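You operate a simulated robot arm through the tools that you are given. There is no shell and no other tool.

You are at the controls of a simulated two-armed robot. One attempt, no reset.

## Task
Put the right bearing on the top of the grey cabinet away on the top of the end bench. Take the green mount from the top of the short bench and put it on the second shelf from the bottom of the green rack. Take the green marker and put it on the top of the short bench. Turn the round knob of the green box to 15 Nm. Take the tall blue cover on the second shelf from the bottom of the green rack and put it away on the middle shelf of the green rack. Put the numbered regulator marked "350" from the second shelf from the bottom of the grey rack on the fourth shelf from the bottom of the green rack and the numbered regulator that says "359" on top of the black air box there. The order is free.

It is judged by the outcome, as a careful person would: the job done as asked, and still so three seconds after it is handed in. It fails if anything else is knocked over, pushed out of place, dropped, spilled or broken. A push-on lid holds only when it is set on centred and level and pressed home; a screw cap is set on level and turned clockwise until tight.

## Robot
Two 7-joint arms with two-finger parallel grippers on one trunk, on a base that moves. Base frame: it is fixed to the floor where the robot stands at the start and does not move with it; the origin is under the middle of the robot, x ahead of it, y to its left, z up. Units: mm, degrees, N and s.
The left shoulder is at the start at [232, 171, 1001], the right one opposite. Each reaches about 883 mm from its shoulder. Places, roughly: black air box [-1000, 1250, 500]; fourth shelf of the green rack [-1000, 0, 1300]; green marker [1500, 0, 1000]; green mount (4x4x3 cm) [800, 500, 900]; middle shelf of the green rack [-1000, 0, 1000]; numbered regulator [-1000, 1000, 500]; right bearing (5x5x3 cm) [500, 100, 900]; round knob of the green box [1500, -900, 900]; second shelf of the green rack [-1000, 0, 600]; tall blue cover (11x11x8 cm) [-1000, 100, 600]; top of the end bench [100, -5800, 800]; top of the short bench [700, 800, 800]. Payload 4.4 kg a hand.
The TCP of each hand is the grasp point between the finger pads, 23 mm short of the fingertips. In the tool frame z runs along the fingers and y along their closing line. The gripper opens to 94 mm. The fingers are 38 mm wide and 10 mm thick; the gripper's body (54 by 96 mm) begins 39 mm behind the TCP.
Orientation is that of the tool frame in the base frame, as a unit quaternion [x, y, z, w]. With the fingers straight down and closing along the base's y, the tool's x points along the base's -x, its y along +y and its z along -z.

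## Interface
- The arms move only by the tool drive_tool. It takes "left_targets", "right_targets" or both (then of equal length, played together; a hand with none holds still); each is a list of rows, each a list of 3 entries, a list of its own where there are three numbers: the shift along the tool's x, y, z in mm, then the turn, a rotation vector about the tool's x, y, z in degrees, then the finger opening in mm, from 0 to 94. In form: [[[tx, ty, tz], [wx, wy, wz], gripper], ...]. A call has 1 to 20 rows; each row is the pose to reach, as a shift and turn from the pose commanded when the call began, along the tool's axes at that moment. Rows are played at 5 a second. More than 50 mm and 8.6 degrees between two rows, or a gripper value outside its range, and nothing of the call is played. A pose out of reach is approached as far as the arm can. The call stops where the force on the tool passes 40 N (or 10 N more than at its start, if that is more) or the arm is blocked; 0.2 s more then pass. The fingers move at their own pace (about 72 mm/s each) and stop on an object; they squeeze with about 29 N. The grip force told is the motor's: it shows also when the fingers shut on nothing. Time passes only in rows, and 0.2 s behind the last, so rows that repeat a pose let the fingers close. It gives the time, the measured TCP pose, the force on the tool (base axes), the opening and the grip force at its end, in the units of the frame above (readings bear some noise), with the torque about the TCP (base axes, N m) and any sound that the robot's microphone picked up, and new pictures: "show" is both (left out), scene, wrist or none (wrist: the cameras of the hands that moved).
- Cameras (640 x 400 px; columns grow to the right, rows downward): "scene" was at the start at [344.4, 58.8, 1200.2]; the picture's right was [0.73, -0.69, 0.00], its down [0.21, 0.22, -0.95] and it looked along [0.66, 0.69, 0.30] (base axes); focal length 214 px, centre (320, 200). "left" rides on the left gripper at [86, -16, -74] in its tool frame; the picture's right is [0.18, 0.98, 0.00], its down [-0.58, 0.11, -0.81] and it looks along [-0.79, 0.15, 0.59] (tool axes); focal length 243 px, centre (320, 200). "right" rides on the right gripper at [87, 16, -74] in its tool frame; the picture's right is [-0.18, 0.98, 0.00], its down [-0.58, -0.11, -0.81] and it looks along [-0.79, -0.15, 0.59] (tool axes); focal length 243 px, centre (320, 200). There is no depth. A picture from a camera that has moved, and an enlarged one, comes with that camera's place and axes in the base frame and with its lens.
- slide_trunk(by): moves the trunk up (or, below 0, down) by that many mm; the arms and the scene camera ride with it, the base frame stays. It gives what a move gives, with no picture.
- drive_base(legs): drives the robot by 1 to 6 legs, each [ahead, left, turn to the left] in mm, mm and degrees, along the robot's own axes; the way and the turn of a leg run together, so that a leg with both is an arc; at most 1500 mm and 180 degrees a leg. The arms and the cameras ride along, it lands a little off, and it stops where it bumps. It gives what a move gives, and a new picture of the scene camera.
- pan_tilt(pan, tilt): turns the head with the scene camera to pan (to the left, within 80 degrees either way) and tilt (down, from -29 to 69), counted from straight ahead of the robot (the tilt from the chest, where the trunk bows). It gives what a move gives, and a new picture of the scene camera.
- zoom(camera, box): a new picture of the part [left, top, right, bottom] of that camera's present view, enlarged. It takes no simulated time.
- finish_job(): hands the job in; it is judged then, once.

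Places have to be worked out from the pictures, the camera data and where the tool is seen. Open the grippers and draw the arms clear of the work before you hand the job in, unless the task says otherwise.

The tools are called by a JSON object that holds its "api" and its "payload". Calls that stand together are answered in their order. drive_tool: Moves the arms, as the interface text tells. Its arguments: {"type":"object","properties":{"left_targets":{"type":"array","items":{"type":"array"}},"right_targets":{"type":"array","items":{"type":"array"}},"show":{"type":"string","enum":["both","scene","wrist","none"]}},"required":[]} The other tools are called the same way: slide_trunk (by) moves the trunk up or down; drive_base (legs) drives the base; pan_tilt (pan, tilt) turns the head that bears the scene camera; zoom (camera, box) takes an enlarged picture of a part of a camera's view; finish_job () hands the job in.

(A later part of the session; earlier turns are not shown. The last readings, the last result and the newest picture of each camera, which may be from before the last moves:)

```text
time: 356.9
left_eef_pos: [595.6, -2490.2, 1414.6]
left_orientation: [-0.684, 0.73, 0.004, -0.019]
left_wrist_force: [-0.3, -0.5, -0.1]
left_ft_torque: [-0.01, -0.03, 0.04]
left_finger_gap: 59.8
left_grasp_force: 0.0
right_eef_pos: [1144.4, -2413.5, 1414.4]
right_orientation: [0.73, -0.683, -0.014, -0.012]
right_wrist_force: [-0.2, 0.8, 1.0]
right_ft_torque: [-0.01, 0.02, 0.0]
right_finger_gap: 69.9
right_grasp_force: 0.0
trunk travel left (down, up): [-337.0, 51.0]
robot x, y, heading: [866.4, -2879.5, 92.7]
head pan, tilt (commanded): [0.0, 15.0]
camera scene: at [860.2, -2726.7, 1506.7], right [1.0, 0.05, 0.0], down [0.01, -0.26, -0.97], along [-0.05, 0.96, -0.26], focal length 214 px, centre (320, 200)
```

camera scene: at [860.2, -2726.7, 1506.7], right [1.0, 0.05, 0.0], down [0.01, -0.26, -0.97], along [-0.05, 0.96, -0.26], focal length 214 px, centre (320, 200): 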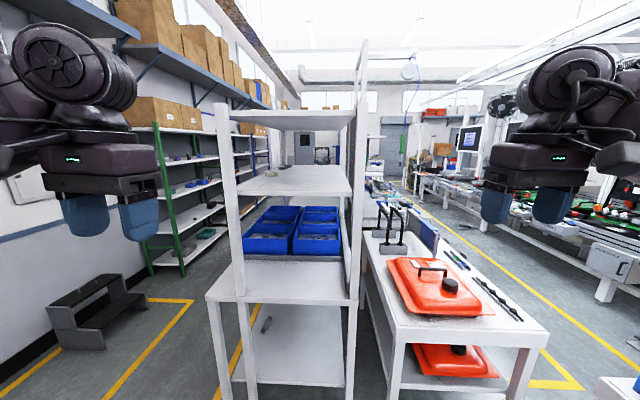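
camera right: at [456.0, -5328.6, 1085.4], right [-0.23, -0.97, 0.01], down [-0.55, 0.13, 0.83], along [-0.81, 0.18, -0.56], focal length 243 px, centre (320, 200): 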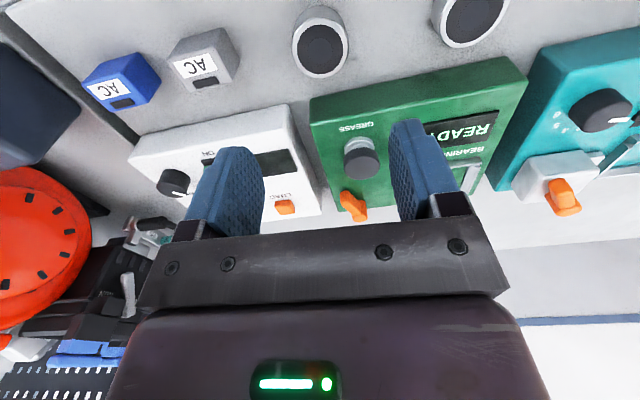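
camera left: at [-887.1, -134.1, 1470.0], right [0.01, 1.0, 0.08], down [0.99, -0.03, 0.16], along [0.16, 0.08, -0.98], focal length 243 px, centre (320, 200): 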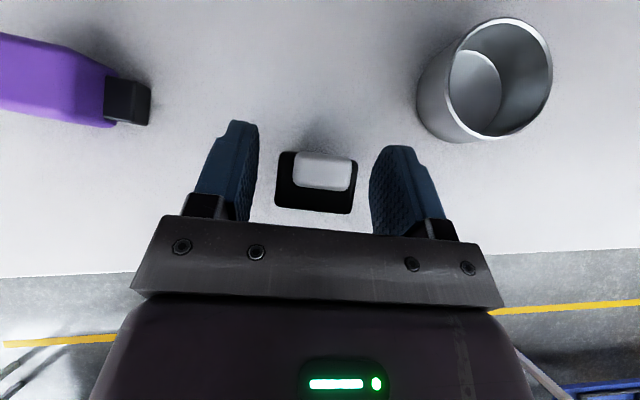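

I see the bins rack, a table with orange tanks, and beyond it an aisle along the assembly line. I zoom in to look for the green box and the marker on the benches behind the pegboards.

{"api": "pan_tilt", "payload": {"pan": -20, "tilt": 15}}

{"api": "zoom", "payload": {"camera": "scene", "box": [200, 140, 440, 290]}}

{"api": "pan_tilt", "payload": {"pan": -70, "tilt": 25}}

```text
time: 357.7
left_eef_pos: [595.6, -2489.6, 1414.4]
left_orientation: [-0.683, 0.73, 0.005, -0.019]
left_wrist_force: [1.4, 0.8, 0.4]
left_ft_torque: [0.01, 0.03, -0.03]
left_finger_gap: 59.8
left_grasp_force: 0.1
right_eef_pos: [1143.7, -2412.4, 1413.7]
right_orientation: [0.73, -0.683, -0.015, -0.013]
right_wrist_force: [-0.9, 0.0, 0.0]
right_ft_torque: [0.01, 0.03, 0.0]
right_finger_gap: 69.7
right_grasp_force: 0.1
trunk travel left (down, up): [-337.0, 51.0]
robot x, y, heading: [870.8, -2880.6, 92.8]
head pan, tilt (commanded): [-20.0, 15.0]
camera scene: at [892.2, -2730.8, 1506.8], right [0.96, -0.29, 0.0], down [-0.08, -0.25, -0.97], along [0.28, 0.92, -0.26], focal length 214 px, centre (320, 200)
```

scene: 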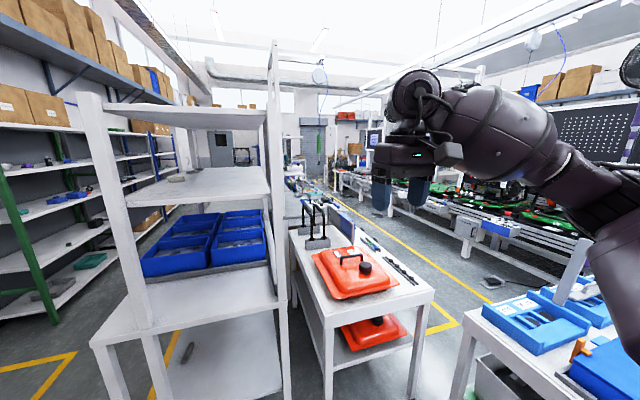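

```text
2.67 times, centred on (320, 215) of scene
camera zoom: at [892.2, -2730.8, 1506.8], right [0.96, -0.29, 0.0], down [-0.08, -0.25, -0.97], along [0.28, 0.92, -0.26], focal length 572 px, centre (320, 160)
```

zoom: 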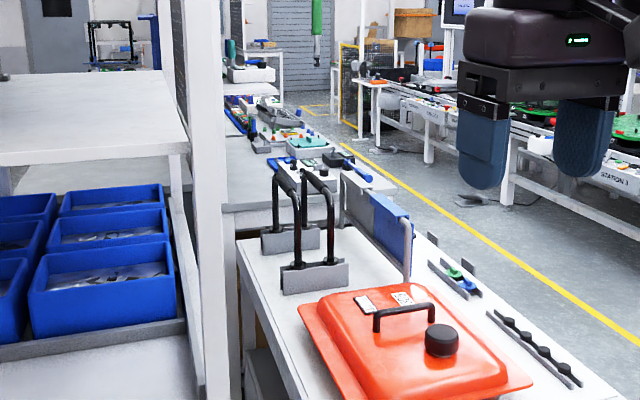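

```text
time: 358.9
left_eef_pos: [594.9, -2491.7, 1414.0]
left_orientation: [-0.682, 0.731, 0.005, -0.02]
left_wrist_force: [0.9, -0.3, 0.3]
left_ft_torque: [-0.01, 0.0, 0.02]
left_finger_gap: 60.1
left_grasp_force: 0.1
right_eef_pos: [1143.9, -2413.0, 1414.1]
right_orientation: [0.73, -0.684, -0.014, -0.012]
right_wrist_force: [0.5, 0.2, -0.4]
right_ft_torque: [0.02, 0.02, 0.04]
right_finger_gap: 69.9
right_grasp_force: 0.2
trunk travel left (down, up): [-337.0, 51.0]
robot x, y, heading: [873.6, -2879.4, 92.9]
head pan, tilt (commanded): [-70.0, 25.0]
camera scene: at [949.6, -2784.2, 1490.6], right [0.39, -0.92, 0.0], down [-0.39, -0.16, -0.91], along [0.84, 0.35, -0.42], focal length 214 px, centre (320, 200)
```

scene: 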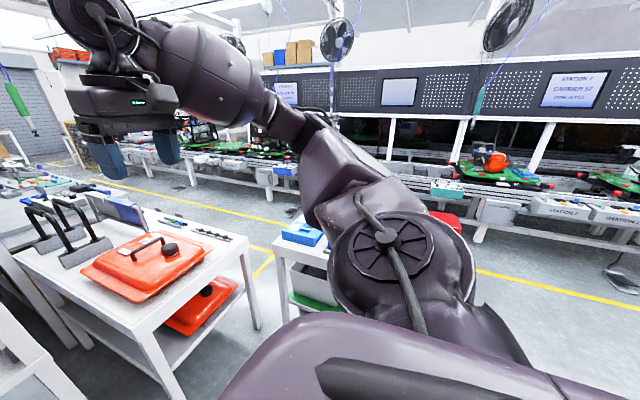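

The bench with the green box is reached from the aisle on the far side. I turn right to see a way around the tray table.

{"api": "drive_base", "payload": {"legs": [[-250, 0, -92]]}}

{"api": "pan_tilt", "payload": {"pan": 0, "tilt": 25}}

```text
time: 363.2
left_eef_pos: [1120.1, -2780.3, 1414.1]
left_orientation: [0.05, 0.999, 0.017, -0.01]
left_wrist_force: [0.1, -0.5, -0.2]
left_ft_torque: [0.0, 0.05, 0.0]
left_finger_gap: 60.0
left_grasp_force: 0.1
right_eef_pos: [1179.9, -3330.7, 1413.6]
right_orientation: [-0.016, 1.0, 0.002, 0.018]
right_wrist_force: [1.0, 0.0, -0.3]
right_ft_torque: [0.02, -0.04, -0.03]
right_finger_gap: 69.8
right_grasp_force: 0.0
trunk travel left (down, up): [-337.0, 51.0]
robot x, y, heading: [723.0, -3044.2, 1.1]
head pan, tilt (commanded): [-70.0, 25.0]
stopped in leg 1: the robot was blocked; the commanded pose is now the measured one
camera scene: at [810.9, -3123.6, 1490.5], right [-0.93, -0.36, 0.0], down [-0.15, 0.39, -0.91], along [0.32, -0.85, -0.42], focal length 214 px, centre (320, 200)
```

scene: 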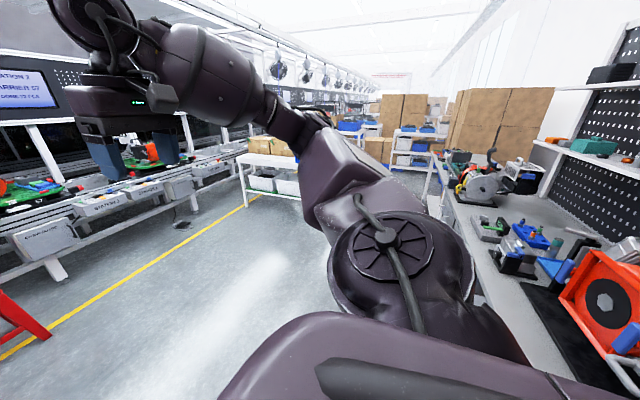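

```text
time: 364.6
left_eef_pos: [1119.8, -2778.9, 1414.0]
left_orientation: [0.05, 0.999, 0.017, -0.01]
left_wrist_force: [-0.3, -0.6, -0.5]
left_ft_torque: [0.02, 0.0, -0.01]
left_finger_gap: 60.2
left_grasp_force: 0.0
right_eef_pos: [1178.4, -3330.0, 1413.4]
right_orientation: [-0.017, 1.0, 0.002, 0.019]
right_wrist_force: [1.4, 0.6, 0.6]
right_ft_torque: [0.0, 0.03, 0.0]
right_finger_gap: 70.0
right_grasp_force: 0.1
trunk travel left (down, up): [-337.0, 51.0]
robot x, y, heading: [726.2, -3039.0, 0.8]
head pan, tilt (commanded): [0.0, 25.0]
camera scene: at [869.5, -3035.6, 1490.6], right [0.02, -1.0, 0.0], down [-0.42, -0.01, -0.91], along [0.91, 0.01, -0.42], focal length 214 px, centre (320, 200)
```

scene: 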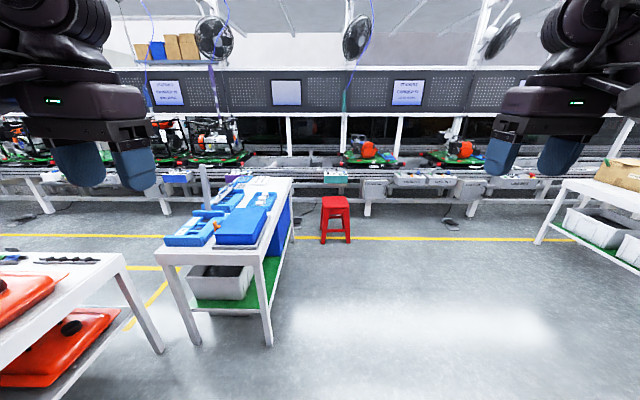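

I bumped lightly at the end of that arc (robot rear near the bench edge); I'll move forward a bit. I zoom on the passage between the tray table's far end and the conveyor.

{"api": "drive_base", "payload": {"legs": [[250, -150, 0]]}}

{"api": "zoom", "payload": {"camera": "scene", "box": [120, 130, 440, 330]}}

{"api": "pan_tilt", "payload": {"pan": -80, "tilt": 40}}

```text
time: 366.6
left_eef_pos: [1371.5, -2921.6, 1414.6]
left_orientation: [0.052, 0.998, 0.017, -0.01]
left_wrist_force: [0.4, 0.5, 0.5]
left_ft_torque: [0.05, -0.01, -0.01]
left_finger_gap: 60.2
left_grasp_force: 0.0
right_eef_pos: [1429.3, -3473.6, 1413.2]
right_orientation: [-0.014, 1.0, 0.001, 0.018]
right_wrist_force: [0.3, 0.0, -0.8]
right_ft_torque: [0.03, -0.01, 0.03]
right_finger_gap: 69.8
right_grasp_force: 0.0
trunk travel left (down, up): [-337.0, 51.0]
robot x, y, heading: [970.2, -3180.3, 0.9]
head pan, tilt (commanded): [0.0, 25.0]
camera scene: at [1120.7, -3178.2, 1490.5], right [0.01, -1.0, 0.0], down [-0.42, -0.01, -0.91], along [0.91, 0.01, -0.42], focal length 214 px, centre (320, 200)
```

scene: 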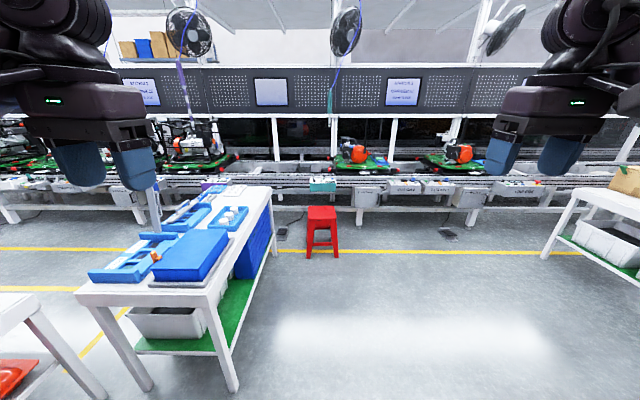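

```text
2.00 times, centred on (280, 230) of scene
camera zoom: at [1120.7, -3178.2, 1490.5], right [0.01, -1.0, 0.0], down [-0.42, -0.01, -0.91], along [0.91, 0.01, -0.42], focal length 429 px, centre (400, 140)
```

zoom: 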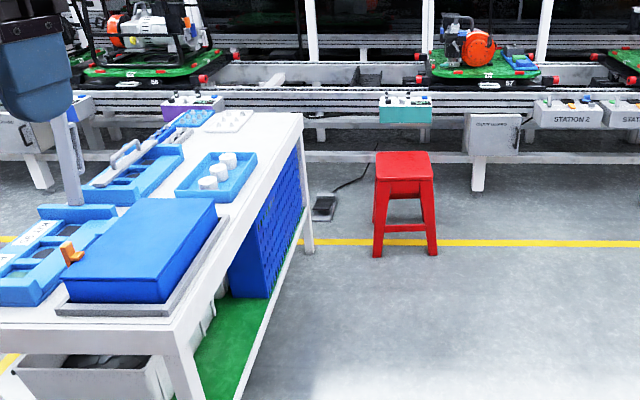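

```text
time: 368.1
left_eef_pos: [1371.1, -2921.5, 1414.8]
left_orientation: [0.052, 0.998, 0.017, -0.009]
left_wrist_force: [0.3, 0.2, 0.4]
left_ft_torque: [0.01, 0.03, -0.01]
left_finger_gap: 60.0
left_grasp_force: 0.2
right_eef_pos: [1428.3, -3474.3, 1412.9]
right_orientation: [-0.014, 1.0, 0.002, 0.018]
right_wrist_force: [-0.5, -0.3, -0.3]
right_ft_torque: [-0.01, 0.01, -0.01]
right_finger_gap: 69.8
right_grasp_force: 0.1
trunk travel left (down, up): [-337.0, 51.0]
robot x, y, heading: [972.0, -3176.9, 0.5]
head pan, tilt (commanded): [-80.0, 40.0]
camera scene: at [1043.9, -3262.6, 1467.2], right [-0.98, -0.19, 0.0], down [-0.12, 0.63, -0.77], along [0.14, -0.75, -0.64], focal length 214 px, centre (320, 200)
```

scene: 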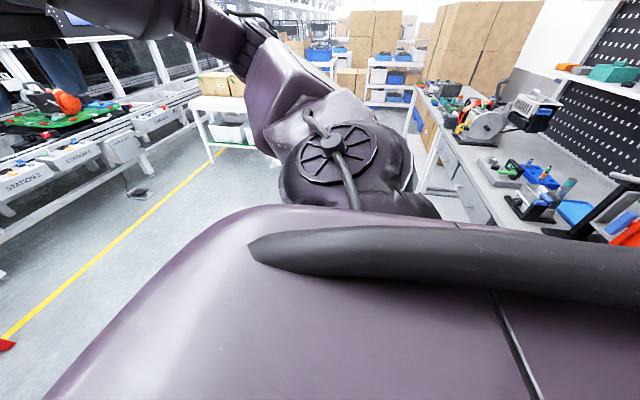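

The passage at the tray table's far end is only about 500 mm, too narrow. I'll go around by the north end instead: extend the hands forward to slim down, turn to +y, and head back to the first aisle.

{"api": "drive_tool", "payload": {"left_targets": [[[-41, -4, 0], [0, 0, 0], 60], [[-81, -8, 0], [0, 0, 0], 60], [[-122, -11, 0], [0, 0, 0], 60], [[-162, -15, 0], [0, 0, 0], 60], [[-202, -19, 0], [0, 0, 0], 60]], "right_targets": [[[-28, 14, 1], [0, 0, 0], 60], [[-57, 29, 2], [0, 0, 0], 60], [[-85, 43, 3], [0, 0, 0], 60], [[-114, 58, 4], [0, 0, 0], 60], [[-142, 72, 5], [0, 0, 0], 60]], "show": "none"}}

{"api": "drive_base", "payload": {"legs": [[0, 0, 89.5], [650, 0, 0]]}}

{"api": "pan_tilt", "payload": {"pan": 0, "tilt": 20}}

```text
time: 369.3
left_eef_pos: [1570.3, -2962.9, 1409.4]
left_orientation: [0.052, 0.998, 0.018, -0.009]
left_wrist_force: [1.3, 0.7, 0.3]
left_ft_torque: [-0.01, 0.05, -0.01]
left_finger_gap: 60.1
left_grasp_force: 0.1
right_eef_pos: [1566.0, -3396.9, 1412.3]
right_orientation: [-0.014, 1.0, 0.001, 0.017]
right_wrist_force: [0.3, 0.7, -0.6]
right_ft_torque: [-0.02, 0.03, -0.01]
right_finger_gap: 59.8
right_grasp_force: 0.2
trunk travel left (down, up): [-337.0, 51.0]
robot x, y, heading: [973.1, -3185.0, 0.8]
head pan, tilt (commanded): [-80.0, 40.0]
```

```text
time: 376.8
left_eef_pos: [741.4, -1939.8, 1409.6]
left_orientation: [-0.67, 0.742, 0.006, -0.02]
left_wrist_force: [0.2, -1.0, -0.7]
left_ft_torque: [0.01, -0.03, 0.04]
left_finger_gap: 60.0
left_grasp_force: 0.0
right_eef_pos: [1175.4, -1941.0, 1414.2]
right_orientation: [0.718, -0.696, -0.013, -0.012]
right_wrist_force: [0.5, 0.6, 0.8]
right_ft_torque: [-0.03, 0.04, -0.01]
right_finger_gap: 60.1
right_grasp_force: 0.1
trunk travel left (down, up): [-337.0, 51.0]
robot x, y, heading: [963.7, -2536.0, 90.9]
head pan, tilt (commanded): [-80.0, 40.0]
camera scene: at [1043.4, -2458.8, 1467.2], right [0.19, -0.98, 0.0], down [-0.63, -0.12, -0.77], along [0.75, 0.14, -0.64], focal length 214 px, centre (320, 200)
```

scene: 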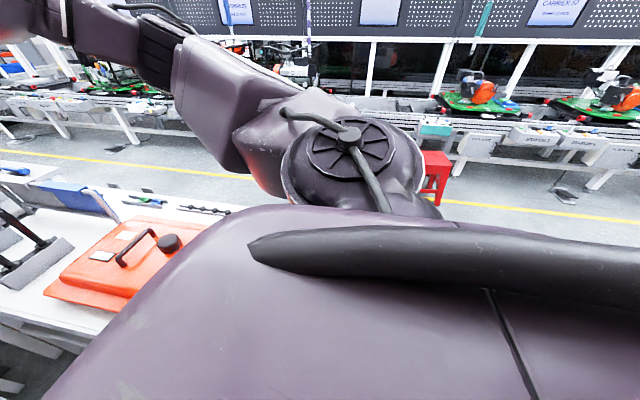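

```text
time: 378.3
left_eef_pos: [742.2, -1938.9, 1409.3]
left_orientation: [-0.67, 0.742, 0.006, -0.019]
left_wrist_force: [0.4, -0.3, 0.0]
left_ft_torque: [-0.01, -0.03, 0.03]
left_finger_gap: 59.9
left_grasp_force: 0.0
right_eef_pos: [1175.2, -1940.2, 1414.2]
right_orientation: [0.718, -0.696, -0.014, -0.012]
right_wrist_force: [-0.4, -0.6, -0.5]
right_ft_torque: [-0.03, -0.02, 0.01]
right_finger_gap: 60.2
right_grasp_force: 0.0
trunk travel left (down, up): [-337.0, 51.0]
robot x, y, heading: [966.8, -2534.0, 90.9]
head pan, tilt (commanded): [0.0, 20.0]
camera scene: at [958.6, -2381.9, 1498.6], right [1.0, 0.01, 0.0], down [0.0, -0.34, -0.94], along [-0.01, 0.94, -0.34], focal length 214 px, centre (320, 200)
```

scene: 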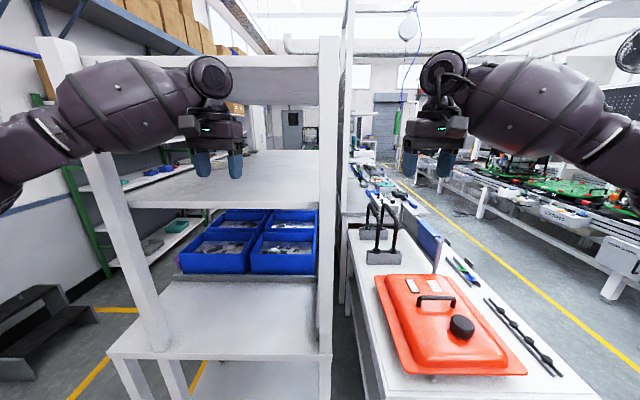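

My hands are right at the bins rack's edge plane, so I first back up 150 mm, then sidestep to the first aisle and drive north.

{"api": "drive_base", "payload": {"legs": [[-150, 0, -0.9], [0, 1210, 0]]}}

{"api": "pan_tilt", "payload": {"pan": 0, "tilt": 25}}

```text
time: 390.1
left_eef_pos: [-455.0, -2101.4, 1409.8]
left_orientation: [-0.669, 0.743, 0.006, -0.019]
left_wrist_force: [0.0, 0.4, 0.4]
left_ft_torque: [-0.02, -0.05, -0.02]
left_finger_gap: 60.0
left_grasp_force: 0.1
right_eef_pos: [-24.2, -2103.3, 1414.9]
right_orientation: [0.717, -0.697, -0.015, -0.013]
right_wrist_force: [-0.4, 0.4, 0.4]
right_ft_torque: [-0.02, 0.02, -0.02]
right_finger_gap: 59.9
right_grasp_force: 0.0
trunk travel left (down, up): [-337.0, 51.0]
robot x, y, heading: [-238.9, -2693.3, 90.8]
head pan, tilt (commanded): [0.0, 20.0]
camera scene: at [-240.6, -2543.9, 1498.7], right [1.0, 0.01, 0.0], down [0.0, -0.34, -0.94], along [-0.01, 0.94, -0.34], focal length 214 px, centre (320, 200)
```

scene: 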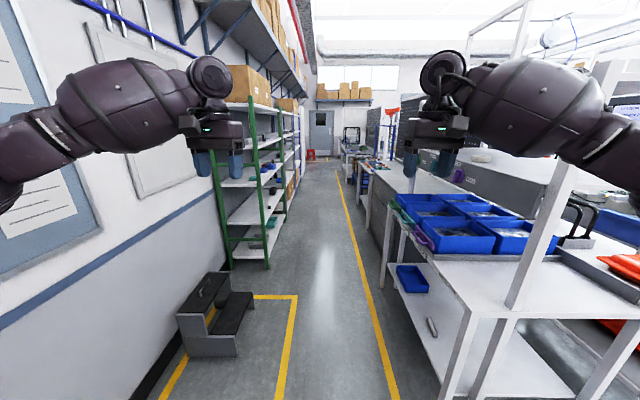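

```text
time: 390.7
left_eef_pos: [-456.8, -2100.6, 1410.2]
left_orientation: [-0.669, 0.743, 0.006, -0.019]
left_wrist_force: [0.3, -0.8, -0.4]
left_ft_torque: [0.01, -0.02, -0.01]
left_finger_gap: 60.0
left_grasp_force: 0.0
right_eef_pos: [-22.0, -2103.7, 1414.0]
right_orientation: [0.717, -0.697, -0.014, -0.012]
right_wrist_force: [-0.4, 0.4, -0.1]
right_ft_torque: [0.0, -0.01, 0.0]
right_finger_gap: 60.1
right_grasp_force: 0.1
trunk travel left (down, up): [-337.0, 51.0]
robot x, y, heading: [-234.8, -2694.9, 90.8]
head pan, tilt (commanded): [0.0, 25.0]
camera scene: at [-240.6, -2544.9, 1490.6], right [1.0, 0.01, 0.0], down [0.01, -0.42, -0.91], along [-0.01, 0.91, -0.42], focal length 214 px, centre (320, 200)
```

scene: 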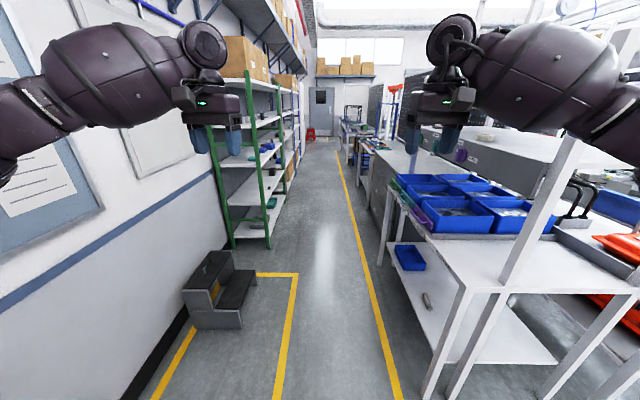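

The first aisle is clear. I drive north along x≈-240.

{"api": "drive_base", "payload": {"legs": [[1500, 0, -0.8], [1500, 0, 0], [1000, 0, 0]]}}

{"api": "pan_tilt", "payload": {"pan": -45, "tilt": 15}}

```text
time: 404.6
left_eef_pos: [-560.8, 845.7, 1415.7]
left_orientation: [-0.684, 0.729, 0.01, -0.019]
left_wrist_force: [-0.1, 0.1, -0.1]
left_ft_torque: [0.0, -0.02, -0.02]
left_finger_gap: 59.9
left_grasp_force: 0.1
right_eef_pos: [-126.1, 856.6, 1417.7]
right_orientation: [0.73, -0.683, -0.021, -0.014]
right_wrist_force: [0.7, -0.1, 0.1]
right_ft_torque: [0.02, 0.03, 0.01]
right_finger_gap: 60.2
right_grasp_force: 0.1
trunk travel left (down, up): [-337.0, 51.0]
robot x, y, heading: [-323.0, 266.6, 93.0]
head pan, tilt (commanded): [0.0, 25.0]
stopped in leg 2: the robot was blocked; the commanded pose is now the measured one
camera scene: at [-327.1, 408.1, 1492.2], right [1.0, 0.05, -0.01], down [0.01, -0.41, -0.91], along [-0.05, 0.91, -0.41], focal length 214 px, centre (320, 200)
```

scene: 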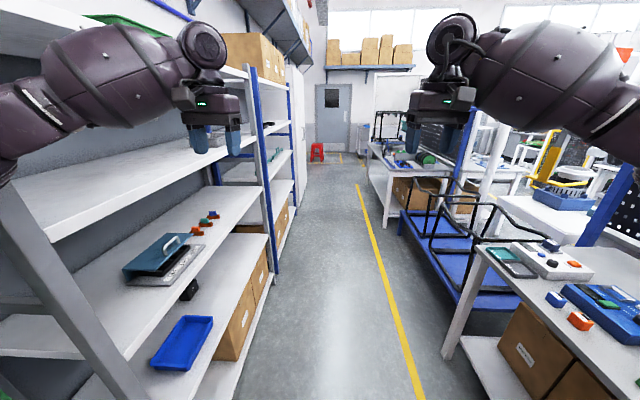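

```text
time: 405.8
left_eef_pos: [-560.2, 844.0, 1415.9]
left_orientation: [-0.684, 0.729, 0.011, -0.02]
left_wrist_force: [-1.2, 0.0, -0.3]
left_ft_torque: [0.01, 0.01, -0.01]
left_finger_gap: 60.1
left_grasp_force: 0.0
right_eef_pos: [-126.2, 855.9, 1418.4]
right_orientation: [0.729, -0.684, -0.021, -0.013]
right_wrist_force: [0.0, 0.0, -0.2]
right_ft_torque: [0.03, 0.01, 0.0]
right_finger_gap: 59.8
right_grasp_force: 0.0
trunk travel left (down, up): [-337.0, 51.0]
robot x, y, heading: [-328.6, 269.8, 92.7]
head pan, tilt (commanded): [-45.0, 15.0]
camera scene: at [-259.7, 384.7, 1507.5], right [0.74, -0.67, -0.01], down [-0.18, -0.18, -0.97], along [0.65, 0.72, -0.26], focal length 214 px, centre (320, 200)
```

scene: 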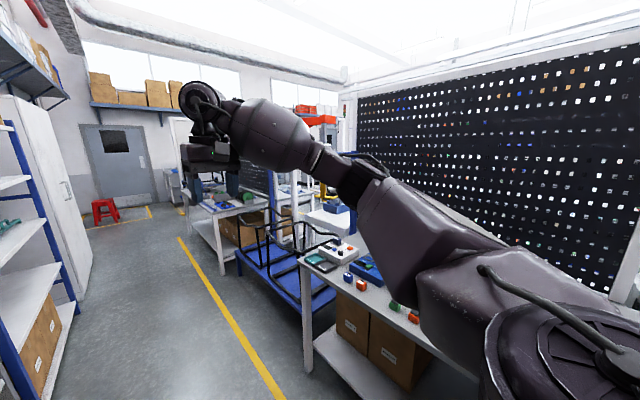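

The left elbow brushed the rack because of heading drift. I move right away from it, straighten, and check the racks.

{"api": "drive_base", "payload": {"legs": [[-30, -130, 0], [0, 0, -2.8]]}}

{"api": "pan_tilt", "payload": {"pan": 70, "tilt": 30}}

```text
time: 406.6
left_eef_pos: [-557.7, 850.7, 1412.4]
left_orientation: [-0.683, 0.73, 0.006, -0.021]
left_wrist_force: [0.8, 0.7, 0.2]
left_ft_torque: [-0.03, 0.01, 0.01]
left_finger_gap: 59.7
left_grasp_force: 0.1
right_eef_pos: [-122.4, 863.1, 1416.3]
right_orientation: [0.73, -0.683, -0.018, -0.013]
right_wrist_force: [-0.7, 0.4, -0.3]
right_ft_torque: [0.01, -0.01, -0.05]
right_finger_gap: 60.1
right_grasp_force: 0.0
trunk travel left (down, up): [-337.0, 51.0]
robot x, y, heading: [-325.2, 267.7, 92.5]
head pan, tilt (commanded): [-45.0, 15.0]
stopped in leg 1: the robot was blocked; the commanded pose is now the measured one
camera scene: at [-257.9, 390.5, 1507.0], right [0.74, -0.67, -0.01], down [-0.18, -0.19, -0.97], along [0.65, 0.72, -0.26], focal length 214 px, centre (320, 200)
```

scene: 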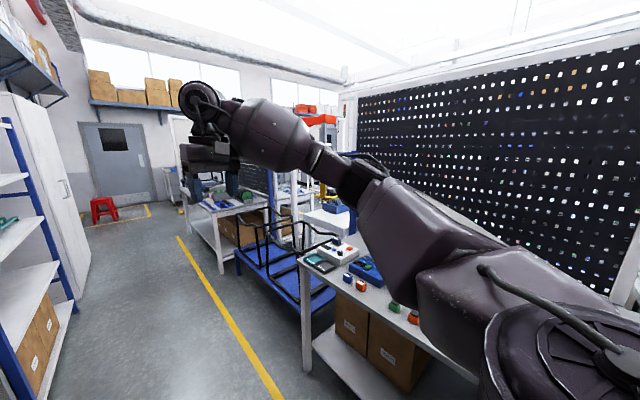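

```text
time: 408.5
left_eef_pos: [-557.5, 850.4, 1412.3]
left_orientation: [-0.683, 0.73, 0.006, -0.021]
left_wrist_force: [0.0, -0.9, 0.5]
left_ft_torque: [0.04, 0.0, 0.0]
left_finger_gap: 60.0
left_grasp_force: 0.0
right_eef_pos: [-122.7, 863.1, 1416.3]
right_orientation: [0.73, -0.683, -0.018, -0.012]
right_wrist_force: [0.9, 0.0, -0.3]
right_ft_torque: [0.06, 0.01, 0.01]
right_finger_gap: 60.0
right_grasp_force: 0.1
trunk travel left (down, up): [-337.0, 51.0]
robot x, y, heading: [-322.2, 268.6, 92.8]
head pan, tilt (commanded): [70.0, 30.0]
camera scene: at [-406.9, 348.4, 1483.3], right [0.3, 0.95, 0.0], down [0.47, -0.14, -0.87], along [-0.83, 0.26, -0.49], focal length 214 px, centre (320, 200)
```

scene: 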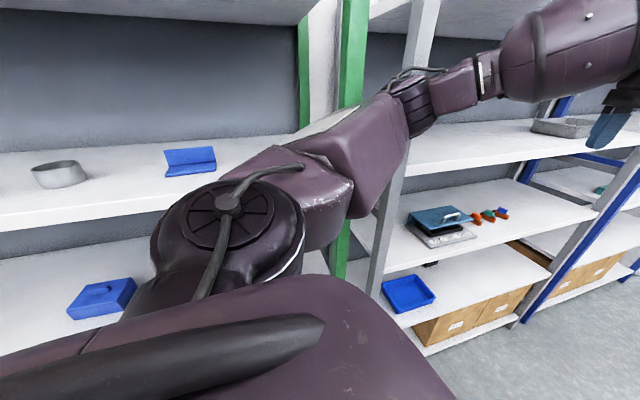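

The elbow sits in the gap between the two racks' posts. I move straight right out of it.

{"api": "drive_base", "payload": {"legs": [[0, -60, 0]]}}

```text
time: 409.7
left_eef_pos: [-501.7, 859.1, 1406.8]
left_orientation: [-0.683, 0.73, 0.004, -0.02]
left_wrist_force: [0.6, -0.5, -0.3]
left_ft_torque: [-0.02, -0.01, -0.01]
left_finger_gap: 59.8
left_grasp_force: 0.1
right_eef_pos: [-68.6, 871.1, 1414.7]
right_orientation: [0.73, -0.683, -0.015, -0.013]
right_wrist_force: [-1.1, 0.4, -0.7]
right_ft_torque: [-0.03, -0.01, -0.02]
right_finger_gap: 59.9
right_grasp_force: 0.0
trunk travel left (down, up): [-337.0, 51.0]
robot x, y, heading: [-259.6, 271.0, 92.5]
head pan, tilt (commanded): [70.0, 30.0]
camera scene: at [-352.4, 357.4, 1482.6], right [0.3, 0.95, 0.0], down [0.48, -0.15, -0.87], along [-0.83, 0.26, -0.5], focal length 214 px, centre (320, 200)
```

scene: 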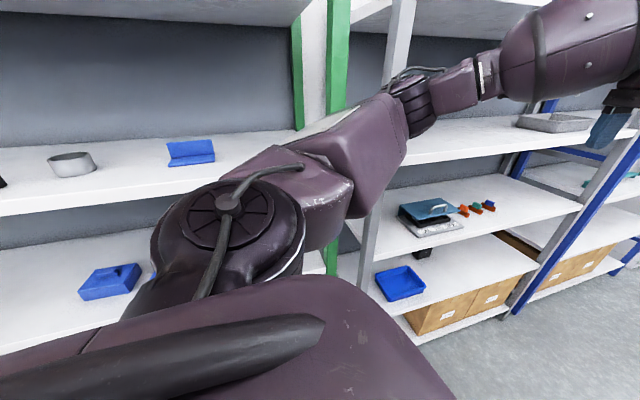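

Free. I move further right and straighten the heading, then check what the racks look like and continue north.

{"api": "drive_base", "payload": {"legs": [[0, -150, 0], [0, 0, -2.5]]}}

{"api": "zoom", "payload": {"camera": "scene", "box": [0, 100, 480, 400]}}

{"api": "pan_tilt", "payload": {"pan": -10, "tilt": 20}}

```text
time: 412.1
left_eef_pos: [-327.2, 876.3, 1408.2]
left_orientation: [-0.667, 0.745, 0.004, -0.019]
left_wrist_force: [-0.3, 0.0, 0.2]
left_ft_torque: [-0.01, -0.02, 0.02]
left_finger_gap: 59.8
left_grasp_force: 0.0
right_eef_pos: [104.3, 869.2, 1414.4]
right_orientation: [0.715, -0.699, -0.015, -0.013]
right_wrist_force: [0.1, 0.2, -0.2]
right_ft_torque: [0.01, -0.01, -0.01]
right_finger_gap: 59.9
right_grasp_force: 0.1
trunk travel left (down, up): [-337.0, 51.0]
robot x, y, heading: [-110.1, 278.7, 90.2]
head pan, tilt (commanded): [70.0, 30.0]
camera scene: at [-199.4, 368.4, 1482.6], right [0.34, 0.94, 0.0], down [0.47, -0.17, -0.87], along [-0.82, 0.29, -0.5], focal length 214 px, centre (320, 200)
```

scene: 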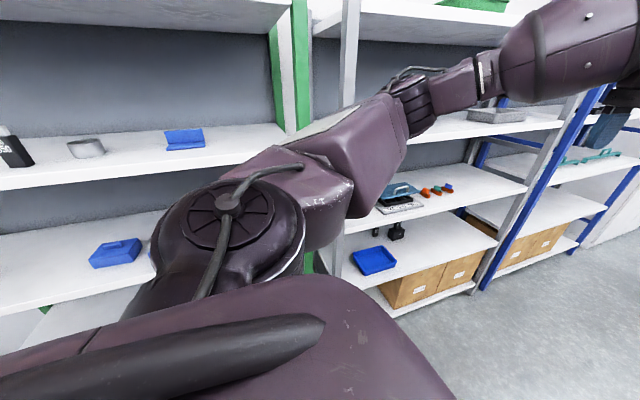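

```text
1.33 times, centred on (240, 250) of scene
camera zoom: at [-199.4, 368.4, 1482.6], right [0.34, 0.94, 0.0], down [0.47, -0.17, -0.87], along [-0.82, 0.29, -0.5], focal length 286 px, centre (427, 133)
```

zoom: 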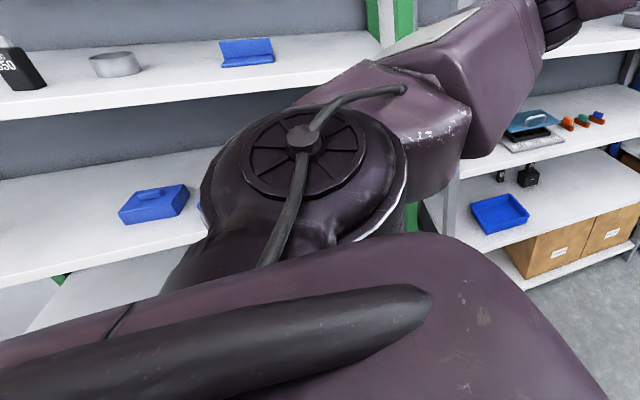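

```text
time: 413.6
left_eef_pos: [-327.1, 875.5, 1406.9]
left_orientation: [-0.668, 0.744, 0.004, -0.02]
left_wrist_force: [0.2, 0.4, 0.3]
left_ft_torque: [0.0, 0.04, -0.01]
left_finger_gap: 60.1
left_grasp_force: 0.0
right_eef_pos: [105.9, 868.7, 1414.2]
right_orientation: [0.715, -0.699, -0.015, -0.013]
right_wrist_force: [0.3, -0.6, -0.2]
right_ft_torque: [-0.01, 0.0, -0.04]
right_finger_gap: 60.2
right_grasp_force: 0.1
trunk travel left (down, up): [-337.0, 51.0]
robot x, y, heading: [-113.7, 280.0, 90.4]
head pan, tilt (commanded): [-10.0, 20.0]
camera scene: at [-98.3, 429.8, 1498.6], right [0.99, -0.17, 0.0], down [-0.06, -0.34, -0.94], along [0.16, 0.93, -0.34], focal length 214 px, centre (320, 200)
```

scene: 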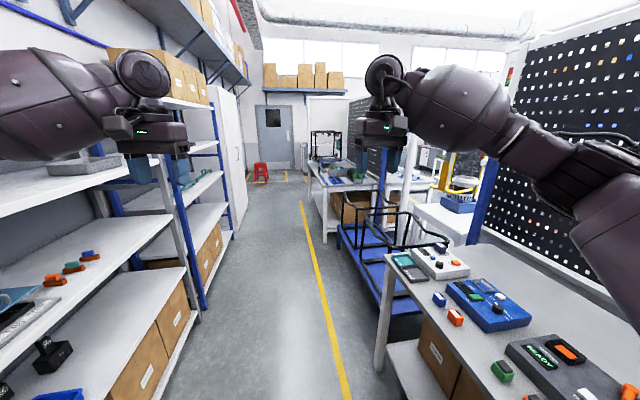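

Everything on the racks is still in place (350, 359 visible). I continue north and look right for the passage to the other aisle.

{"api": "drive_base", "payload": {"legs": [[1500, 0, -0.4], [1100, 0, 0]]}}

{"api": "pan_tilt", "payload": {"pan": -55, "tilt": 15}}

```text
time: 426.4
left_eef_pos: [-367.7, 3515.1, 1407.3]
left_orientation: [-0.664, 0.747, 0.003, -0.02]
left_wrist_force: [-0.8, 0.0, 0.8]
left_ft_torque: [-0.01, 0.01, -0.02]
left_finger_gap: 60.0
left_grasp_force: 0.1
right_eef_pos: [65.1, 3503.7, 1414.0]
right_orientation: [0.711, -0.703, -0.015, -0.013]
right_wrist_force: [-0.1, -0.2, 0.4]
right_ft_torque: [0.0, 0.01, -0.03]
right_finger_gap: 59.9
right_grasp_force: 0.1
trunk travel left (down, up): [-337.0, 51.0]
robot x, y, heading: [-155.5, 2914.9, 89.9]
head pan, tilt (commanded): [-10.0, 20.0]
camera scene: at [-142.2, 3066.7, 1498.6], right [0.98, -0.18, 0.0], down [-0.06, -0.34, -0.94], along [0.17, 0.92, -0.34], focal length 214 px, centre (320, 200)
```

scene: 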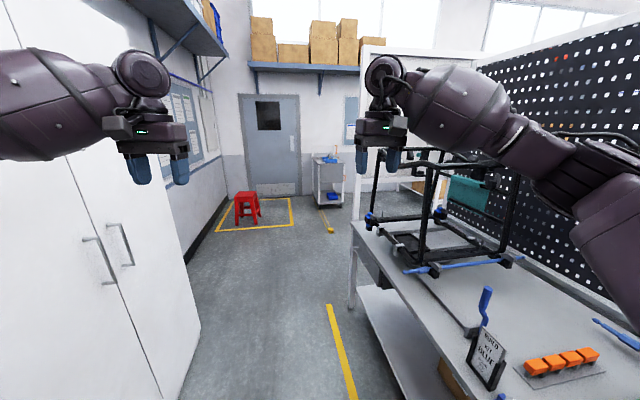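

```text
time: 427.6
left_eef_pos: [-367.4, 3515.6, 1407.0]
left_orientation: [-0.664, 0.748, 0.004, -0.02]
left_wrist_force: [-0.3, -1.6, -0.3]
left_ft_torque: [-0.01, 0.01, 0.0]
left_finger_gap: 60.0
left_grasp_force: 0.1
right_eef_pos: [66.0, 3504.6, 1414.4]
right_orientation: [0.712, -0.702, -0.014, -0.014]
right_wrist_force: [0.2, 0.1, -0.2]
right_ft_torque: [-0.03, 0.0, -0.01]
right_finger_gap: 60.0
right_grasp_force: 0.0
trunk travel left (down, up): [-337.0, 51.0]
robot x, y, heading: [-154.4, 2915.7, 89.7]
head pan, tilt (commanded): [-55.0, 15.0]
camera scene: at [-82.0, 3028.2, 1506.8], right [0.57, -0.82, 0.0], down [-0.21, -0.15, -0.97], along [0.79, 0.55, -0.26], focal length 214 px, centre (320, 200)
```

scene: 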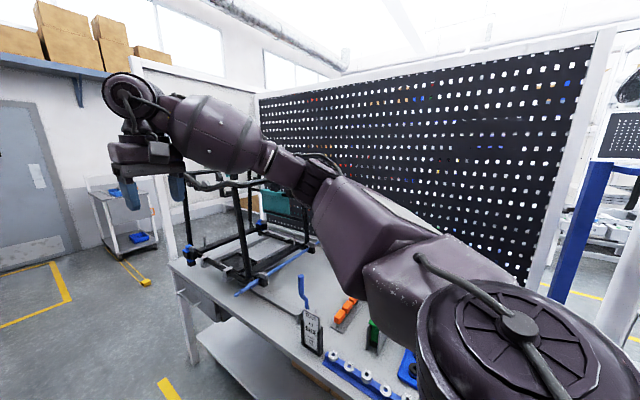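

Beside the north bench. I look directly to the right for the opening next to the blue press stand.

{"api": "pan_tilt", "payload": {"pan": -80, "tilt": 25}}

{"api": "drive_base", "payload": {"legs": [[1200, 0, 0]]}}

{"api": "pan_tilt", "payload": {"pan": -60, "tilt": 15}}

```text
time: 428.5
left_eef_pos: [-368.4, 3515.0, 1407.6]
left_orientation: [-0.664, 0.747, 0.004, -0.019]
left_wrist_force: [-0.2, -0.2, -0.1]
left_ft_torque: [-0.04, 0.02, -0.02]
left_finger_gap: 59.9
left_grasp_force: 0.1
right_eef_pos: [65.1, 3503.9, 1414.2]
right_orientation: [0.712, -0.702, -0.015, -0.013]
right_wrist_force: [0.5, 0.6, 0.5]
right_ft_torque: [-0.01, 0.0, 0.02]
right_finger_gap: 59.6
right_grasp_force: 0.0
trunk travel left (down, up): [-337.0, 51.0]
robot x, y, heading: [-157.3, 2914.2, 89.9]
head pan, tilt (commanded): [-80.0, 25.0]
camera scene: at [-67.9, 2990.6, 1490.6], right [0.17, -0.99, 0.0], down [-0.42, -0.07, -0.91], along [0.89, 0.16, -0.42], focal length 214 px, centre (320, 200)
```

scene: 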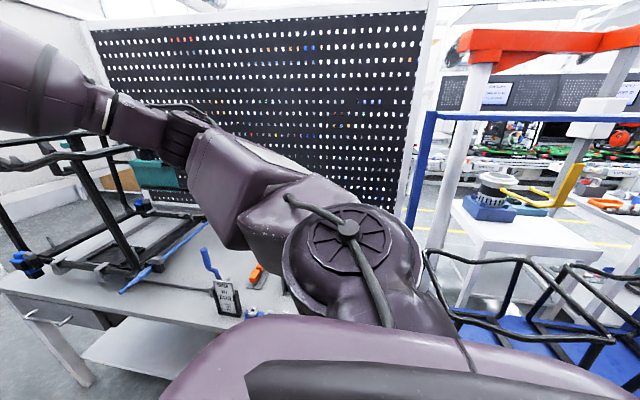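

```text
time: 434.6
left_eef_pos: [-378.1, 4731.3, 1408.3]
left_orientation: [-0.669, 0.743, 0.003, -0.02]
left_wrist_force: [-0.3, -0.4, 0.4]
left_ft_torque: [0.0, 0.01, 0.0]
left_finger_gap: 59.7
left_grasp_force: 0.0
right_eef_pos: [56.2, 4724.5, 1414.4]
right_orientation: [0.716, -0.698, -0.014, -0.013]
right_wrist_force: [0.3, 0.8, -0.4]
right_ft_torque: [0.01, 0.03, -0.01]
right_finger_gap: 60.2
right_grasp_force: 0.1
trunk travel left (down, up): [-337.0, 51.0]
robot x, y, heading: [-162.0, 4132.0, 90.6]
head pan, tilt (commanded): [-80.0, 25.0]
camera scene: at [-71.8, 4209.2, 1490.6], right [0.18, -0.98, 0.0], down [-0.42, -0.08, -0.91], along [0.89, 0.16, -0.42], focal length 214 px, centre (320, 200)
```

scene: 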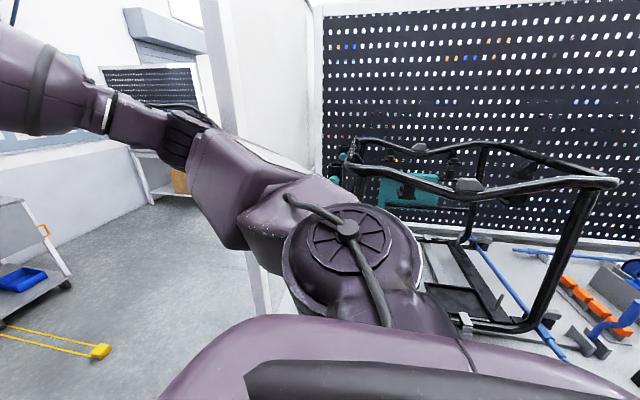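

```text
time: 435.4
left_eef_pos: [-377.9, 4729.7, 1407.8]
left_orientation: [-0.669, 0.743, 0.004, -0.02]
left_wrist_force: [0.0, 0.9, -0.4]
left_ft_torque: [0.02, -0.01, 0.04]
left_finger_gap: 59.9
left_grasp_force: 0.0
right_eef_pos: [56.4, 4724.3, 1415.5]
right_orientation: [0.716, -0.698, -0.015, -0.013]
right_wrist_force: [-0.5, -0.1, -0.2]
right_ft_torque: [-0.02, -0.01, 0.0]
right_finger_gap: 60.0
right_grasp_force: 0.1
trunk travel left (down, up): [-337.0, 51.0]
robot x, y, heading: [-161.1, 4130.1, 90.9]
head pan, tilt (commanded): [-60.0, 15.0]
camera scene: at [-81.8, 4239.4, 1506.8], right [0.51, -0.86, 0.0], down [-0.22, -0.13, -0.97], along [0.83, 0.49, -0.26], focal length 214 px, centre (320, 200)
```

scene: 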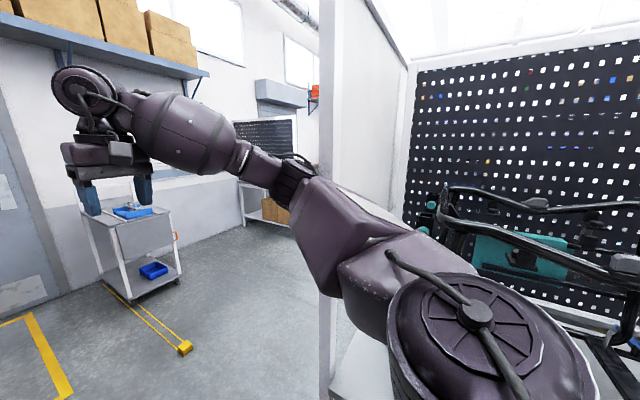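

There is open floor around the north end of this bench. I drive on to y≈5200 and turn right to look through.

{"api": "drive_base", "payload": {"legs": [[1080, 0, -0.9], [0, 0, -90]]}}

{"api": "pan_tilt", "payload": {"pan": 0, "tilt": 15}}

{"api": "pan_tilt", "payload": {"pan": -50, "tilt": 15}}

```text
time: 444.7
left_eef_pos: [455.1, 5405.7, 1407.1]
left_orientation: [0.065, 0.998, 0.018, -0.012]
left_wrist_force: [0.8, 0.0, -0.6]
left_ft_torque: [0.02, 0.01, 0.0]
left_finger_gap: 60.1
left_grasp_force: 0.2
right_eef_pos: [438.0, 4971.3, 1414.7]
right_orientation: [0.0, 1.0, 0.001, 0.021]
right_wrist_force: [-0.5, 1.1, 0.4]
right_ft_torque: [0.01, -0.03, 0.02]
right_finger_gap: 59.9
right_grasp_force: 0.0
trunk travel left (down, up): [-337.0, 51.0]
robot x, y, heading: [-148.1, 5204.5, -1.7]
head pan, tilt (commanded): [-60.0, 15.0]
camera scene: at [-46.5, 5122.4, 1506.8], right [-0.87, -0.48, 0.0], down [-0.13, 0.23, -0.97], along [0.47, -0.84, -0.26], focal length 214 px, centre (320, 200)
```

scene: 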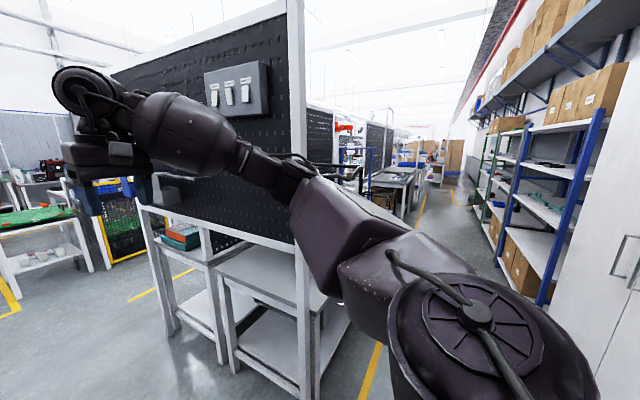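

```text
time: 446.0
left_eef_pos: [455.5, 5404.8, 1407.9]
left_orientation: [0.065, 0.998, 0.017, -0.01]
left_wrist_force: [-0.6, 0.0, 0.2]
left_ft_torque: [-0.02, -0.04, 0.0]
left_finger_gap: 59.7
left_grasp_force: 0.2
right_eef_pos: [438.6, 4973.0, 1414.5]
right_orientation: [0.0, 1.0, 0.001, 0.02]
right_wrist_force: [0.2, 0.0, 0.5]
right_ft_torque: [-0.03, -0.03, -0.01]
right_finger_gap: 59.7
right_grasp_force: 0.0
trunk travel left (down, up): [-337.0, 51.0]
robot x, y, heading: [-148.4, 5202.0, -1.2]
head pan, tilt (commanded): [0.0, 15.0]
camera scene: at [1.6, 5202.5, 1506.8], right [-0.02, -1.0, 0.0], down [-0.26, 0.0, -0.97], along [0.97, -0.02, -0.26], focal length 214 px, centre (320, 200)
```

scene: 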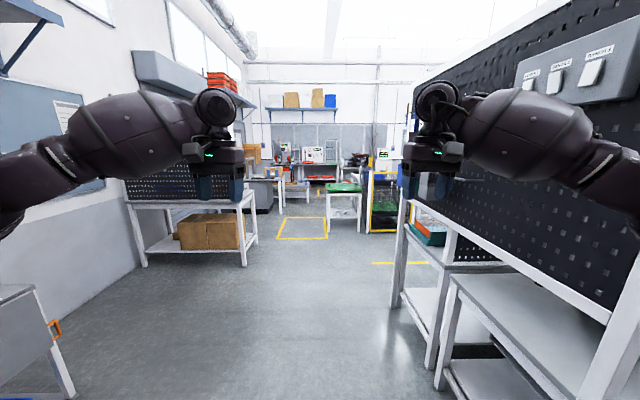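

```text
time: 447.2
left_eef_pos: [455.1, 5404.8, 1406.5]
left_orientation: [0.065, 0.998, 0.016, -0.012]
left_wrist_force: [0.4, 0.0, -0.3]
left_ft_torque: [0.0, 0.02, -0.01]
left_finger_gap: 60.1
left_grasp_force: 0.0
right_eef_pos: [438.8, 4971.9, 1414.8]
right_orientation: [0.0, 1.0, 0.001, 0.02]
right_wrist_force: [-0.2, 0.2, 0.5]
right_ft_torque: [0.04, -0.02, 0.0]
right_finger_gap: 59.9
right_grasp_force: 0.1
trunk travel left (down, up): [-337.0, 51.0]
robot x, y, heading: [-143.5, 5200.5, -1.0]
head pan, tilt (commanded): [-50.0, 15.0]
camera scene: at [-33.0, 5131.7, 1506.8], right [-0.78, -0.63, 0.0], down [-0.16, 0.2, -0.97], along [0.61, -0.75, -0.26], focal length 214 px, centre (320, 200)
```

scene: 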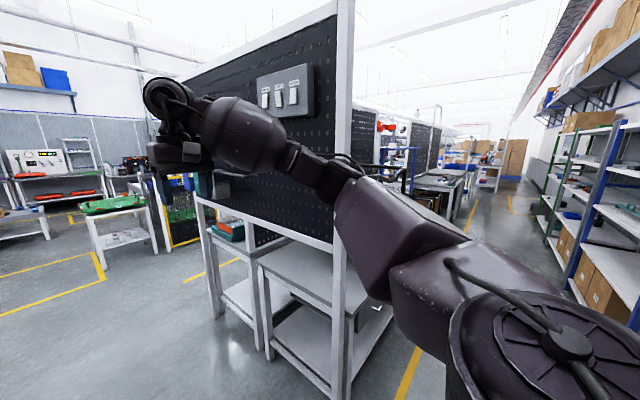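

The way east is open. I drive to x≈2250 and then turn south into the far aisle.

{"api": "drive_base", "payload": {"legs": [[1500, 0, 1], [900, 0, 0], [0, 0, -90]]}}

{"api": "pan_tilt", "payload": {"pan": 0, "tilt": 20}}

```text
time: 462.7
left_eef_pos: [2432.5, 4588.2, 1407.4]
left_orientation: [0.751, 0.66, 0.02, 0.005]
left_wrist_force: [-0.1, -0.2, -0.2]
left_ft_torque: [0.04, 0.01, 0.0]
left_finger_gap: 60.0
left_grasp_force: 0.0
right_eef_pos: [1999.4, 4604.9, 1415.9]
right_orientation: [0.707, 0.707, -0.013, 0.014]
right_wrist_force: [0.3, 0.6, -0.4]
right_ft_torque: [0.01, -0.02, -0.04]
right_finger_gap: 60.2
right_grasp_force: 0.0
trunk travel left (down, up): [-337.0, 51.0]
robot x, y, heading: [2227.9, 5190.1, -91.1]
head pan, tilt (commanded): [-50.0, 15.0]
camera scene: at [2154.3, 5076.4, 1506.8], right [-0.63, 0.78, 0.0], down [0.2, 0.16, -0.97], along [-0.75, -0.61, -0.26], focal length 214 px, centre (320, 200)
```

scene: 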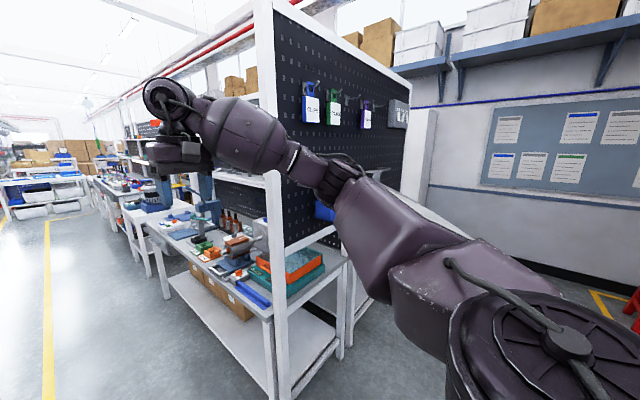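

```text
time: 463.9
left_eef_pos: [2434.2, 4587.8, 1408.5]
left_orientation: [0.751, 0.66, 0.02, 0.004]
left_wrist_force: [0.1, 0.4, 0.1]
left_ft_torque: [-0.01, 0.0, -0.02]
left_finger_gap: 59.8
left_grasp_force: 0.0
right_eef_pos: [1999.2, 4604.5, 1414.1]
right_orientation: [0.707, 0.707, -0.014, 0.014]
right_wrist_force: [0.4, 0.6, -0.8]
right_ft_torque: [-0.01, -0.02, 0.0]
right_finger_gap: 59.7
right_grasp_force: 0.1
trunk travel left (down, up): [-337.0, 51.0]
robot x, y, heading: [2227.4, 5190.4, -91.0]
head pan, tilt (commanded): [0.0, 20.0]
camera scene: at [2225.3, 5042.1, 1498.7], right [-1.0, 0.02, 0.0], down [0.01, 0.34, -0.94], along [-0.02, -0.94, -0.34], focal length 214 px, centre (320, 200)
```

scene: 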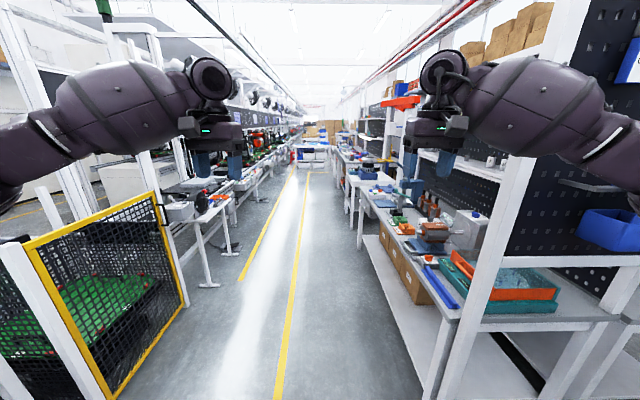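

The far aisle runs south with benches on its right side. I drive down to y≈900 and look for the green marker and green box.

{"api": "drive_base", "payload": {"legs": [[1500, 0, 1], [1500, 0, 0], [1200, 0, 0]]}}

{"api": "pan_tilt", "payload": {"pan": -35, "tilt": 25}}

```text
time: 483.8
left_eef_pos: [2511.5, 451.5, 1408.2]
left_orientation: [0.734, 0.679, 0.02, 0.003]
left_wrist_force: [-1.1, 0.6, 0.6]
left_ft_torque: [-0.02, -0.01, 0.0]
left_finger_gap: 60.0
left_grasp_force: 0.1
right_eef_pos: [2077.5, 445.6, 1414.9]
right_orientation: [0.687, 0.726, -0.013, 0.015]
right_wrist_force: [-0.2, -1.5, -0.4]
right_ft_torque: [-0.02, -0.02, 0.01]
right_finger_gap: 60.0
right_grasp_force: 0.1
trunk travel left (down, up): [-337.0, 51.0]
robot x, y, heading: [2278.8, 1044.4, -88.2]
head pan, tilt (commanded): [0.0, 20.0]
camera scene: at [2280.3, 894.3, 1498.6], right [-1.0, -0.04, 0.0], down [-0.01, 0.34, -0.94], along [0.03, -0.94, -0.34], focal length 214 px, centre (320, 200)
```

scene: 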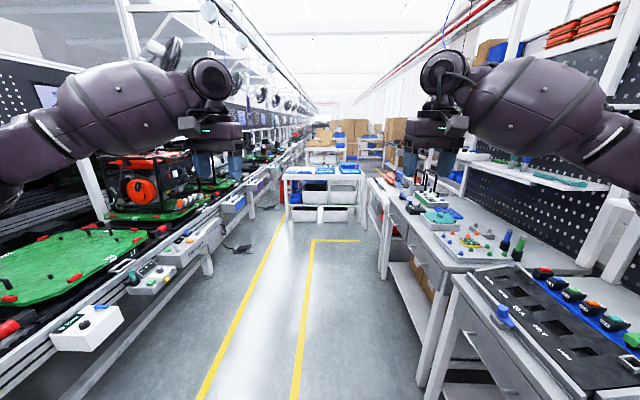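

```text
time: 484.8
left_eef_pos: [2511.0, 452.0, 1408.5]
left_orientation: [0.734, 0.679, 0.02, 0.003]
left_wrist_force: [-0.1, 0.7, 0.5]
left_ft_torque: [0.0, 0.0, 0.0]
left_finger_gap: 59.9
left_grasp_force: 0.0
right_eef_pos: [2077.2, 446.5, 1415.1]
right_orientation: [0.688, 0.726, -0.014, 0.016]
right_wrist_force: [0.2, -0.6, 1.0]
right_ft_torque: [0.02, -0.01, 0.0]
right_finger_gap: 59.8
right_grasp_force: 0.0
trunk travel left (down, up): [-337.0, 51.0]
robot x, y, heading: [2274.3, 1042.6, -87.9]
head pan, tilt (commanded): [-35.0, 25.0]
camera scene: at [2227.0, 910.1, 1490.6], right [-0.84, 0.54, 0.0], down [0.23, 0.35, -0.91], along [-0.49, -0.76, -0.42], focal length 214 px, centre (320, 200)
```

scene: 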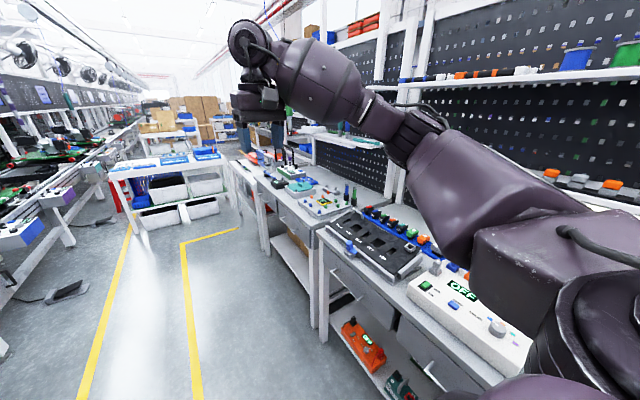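

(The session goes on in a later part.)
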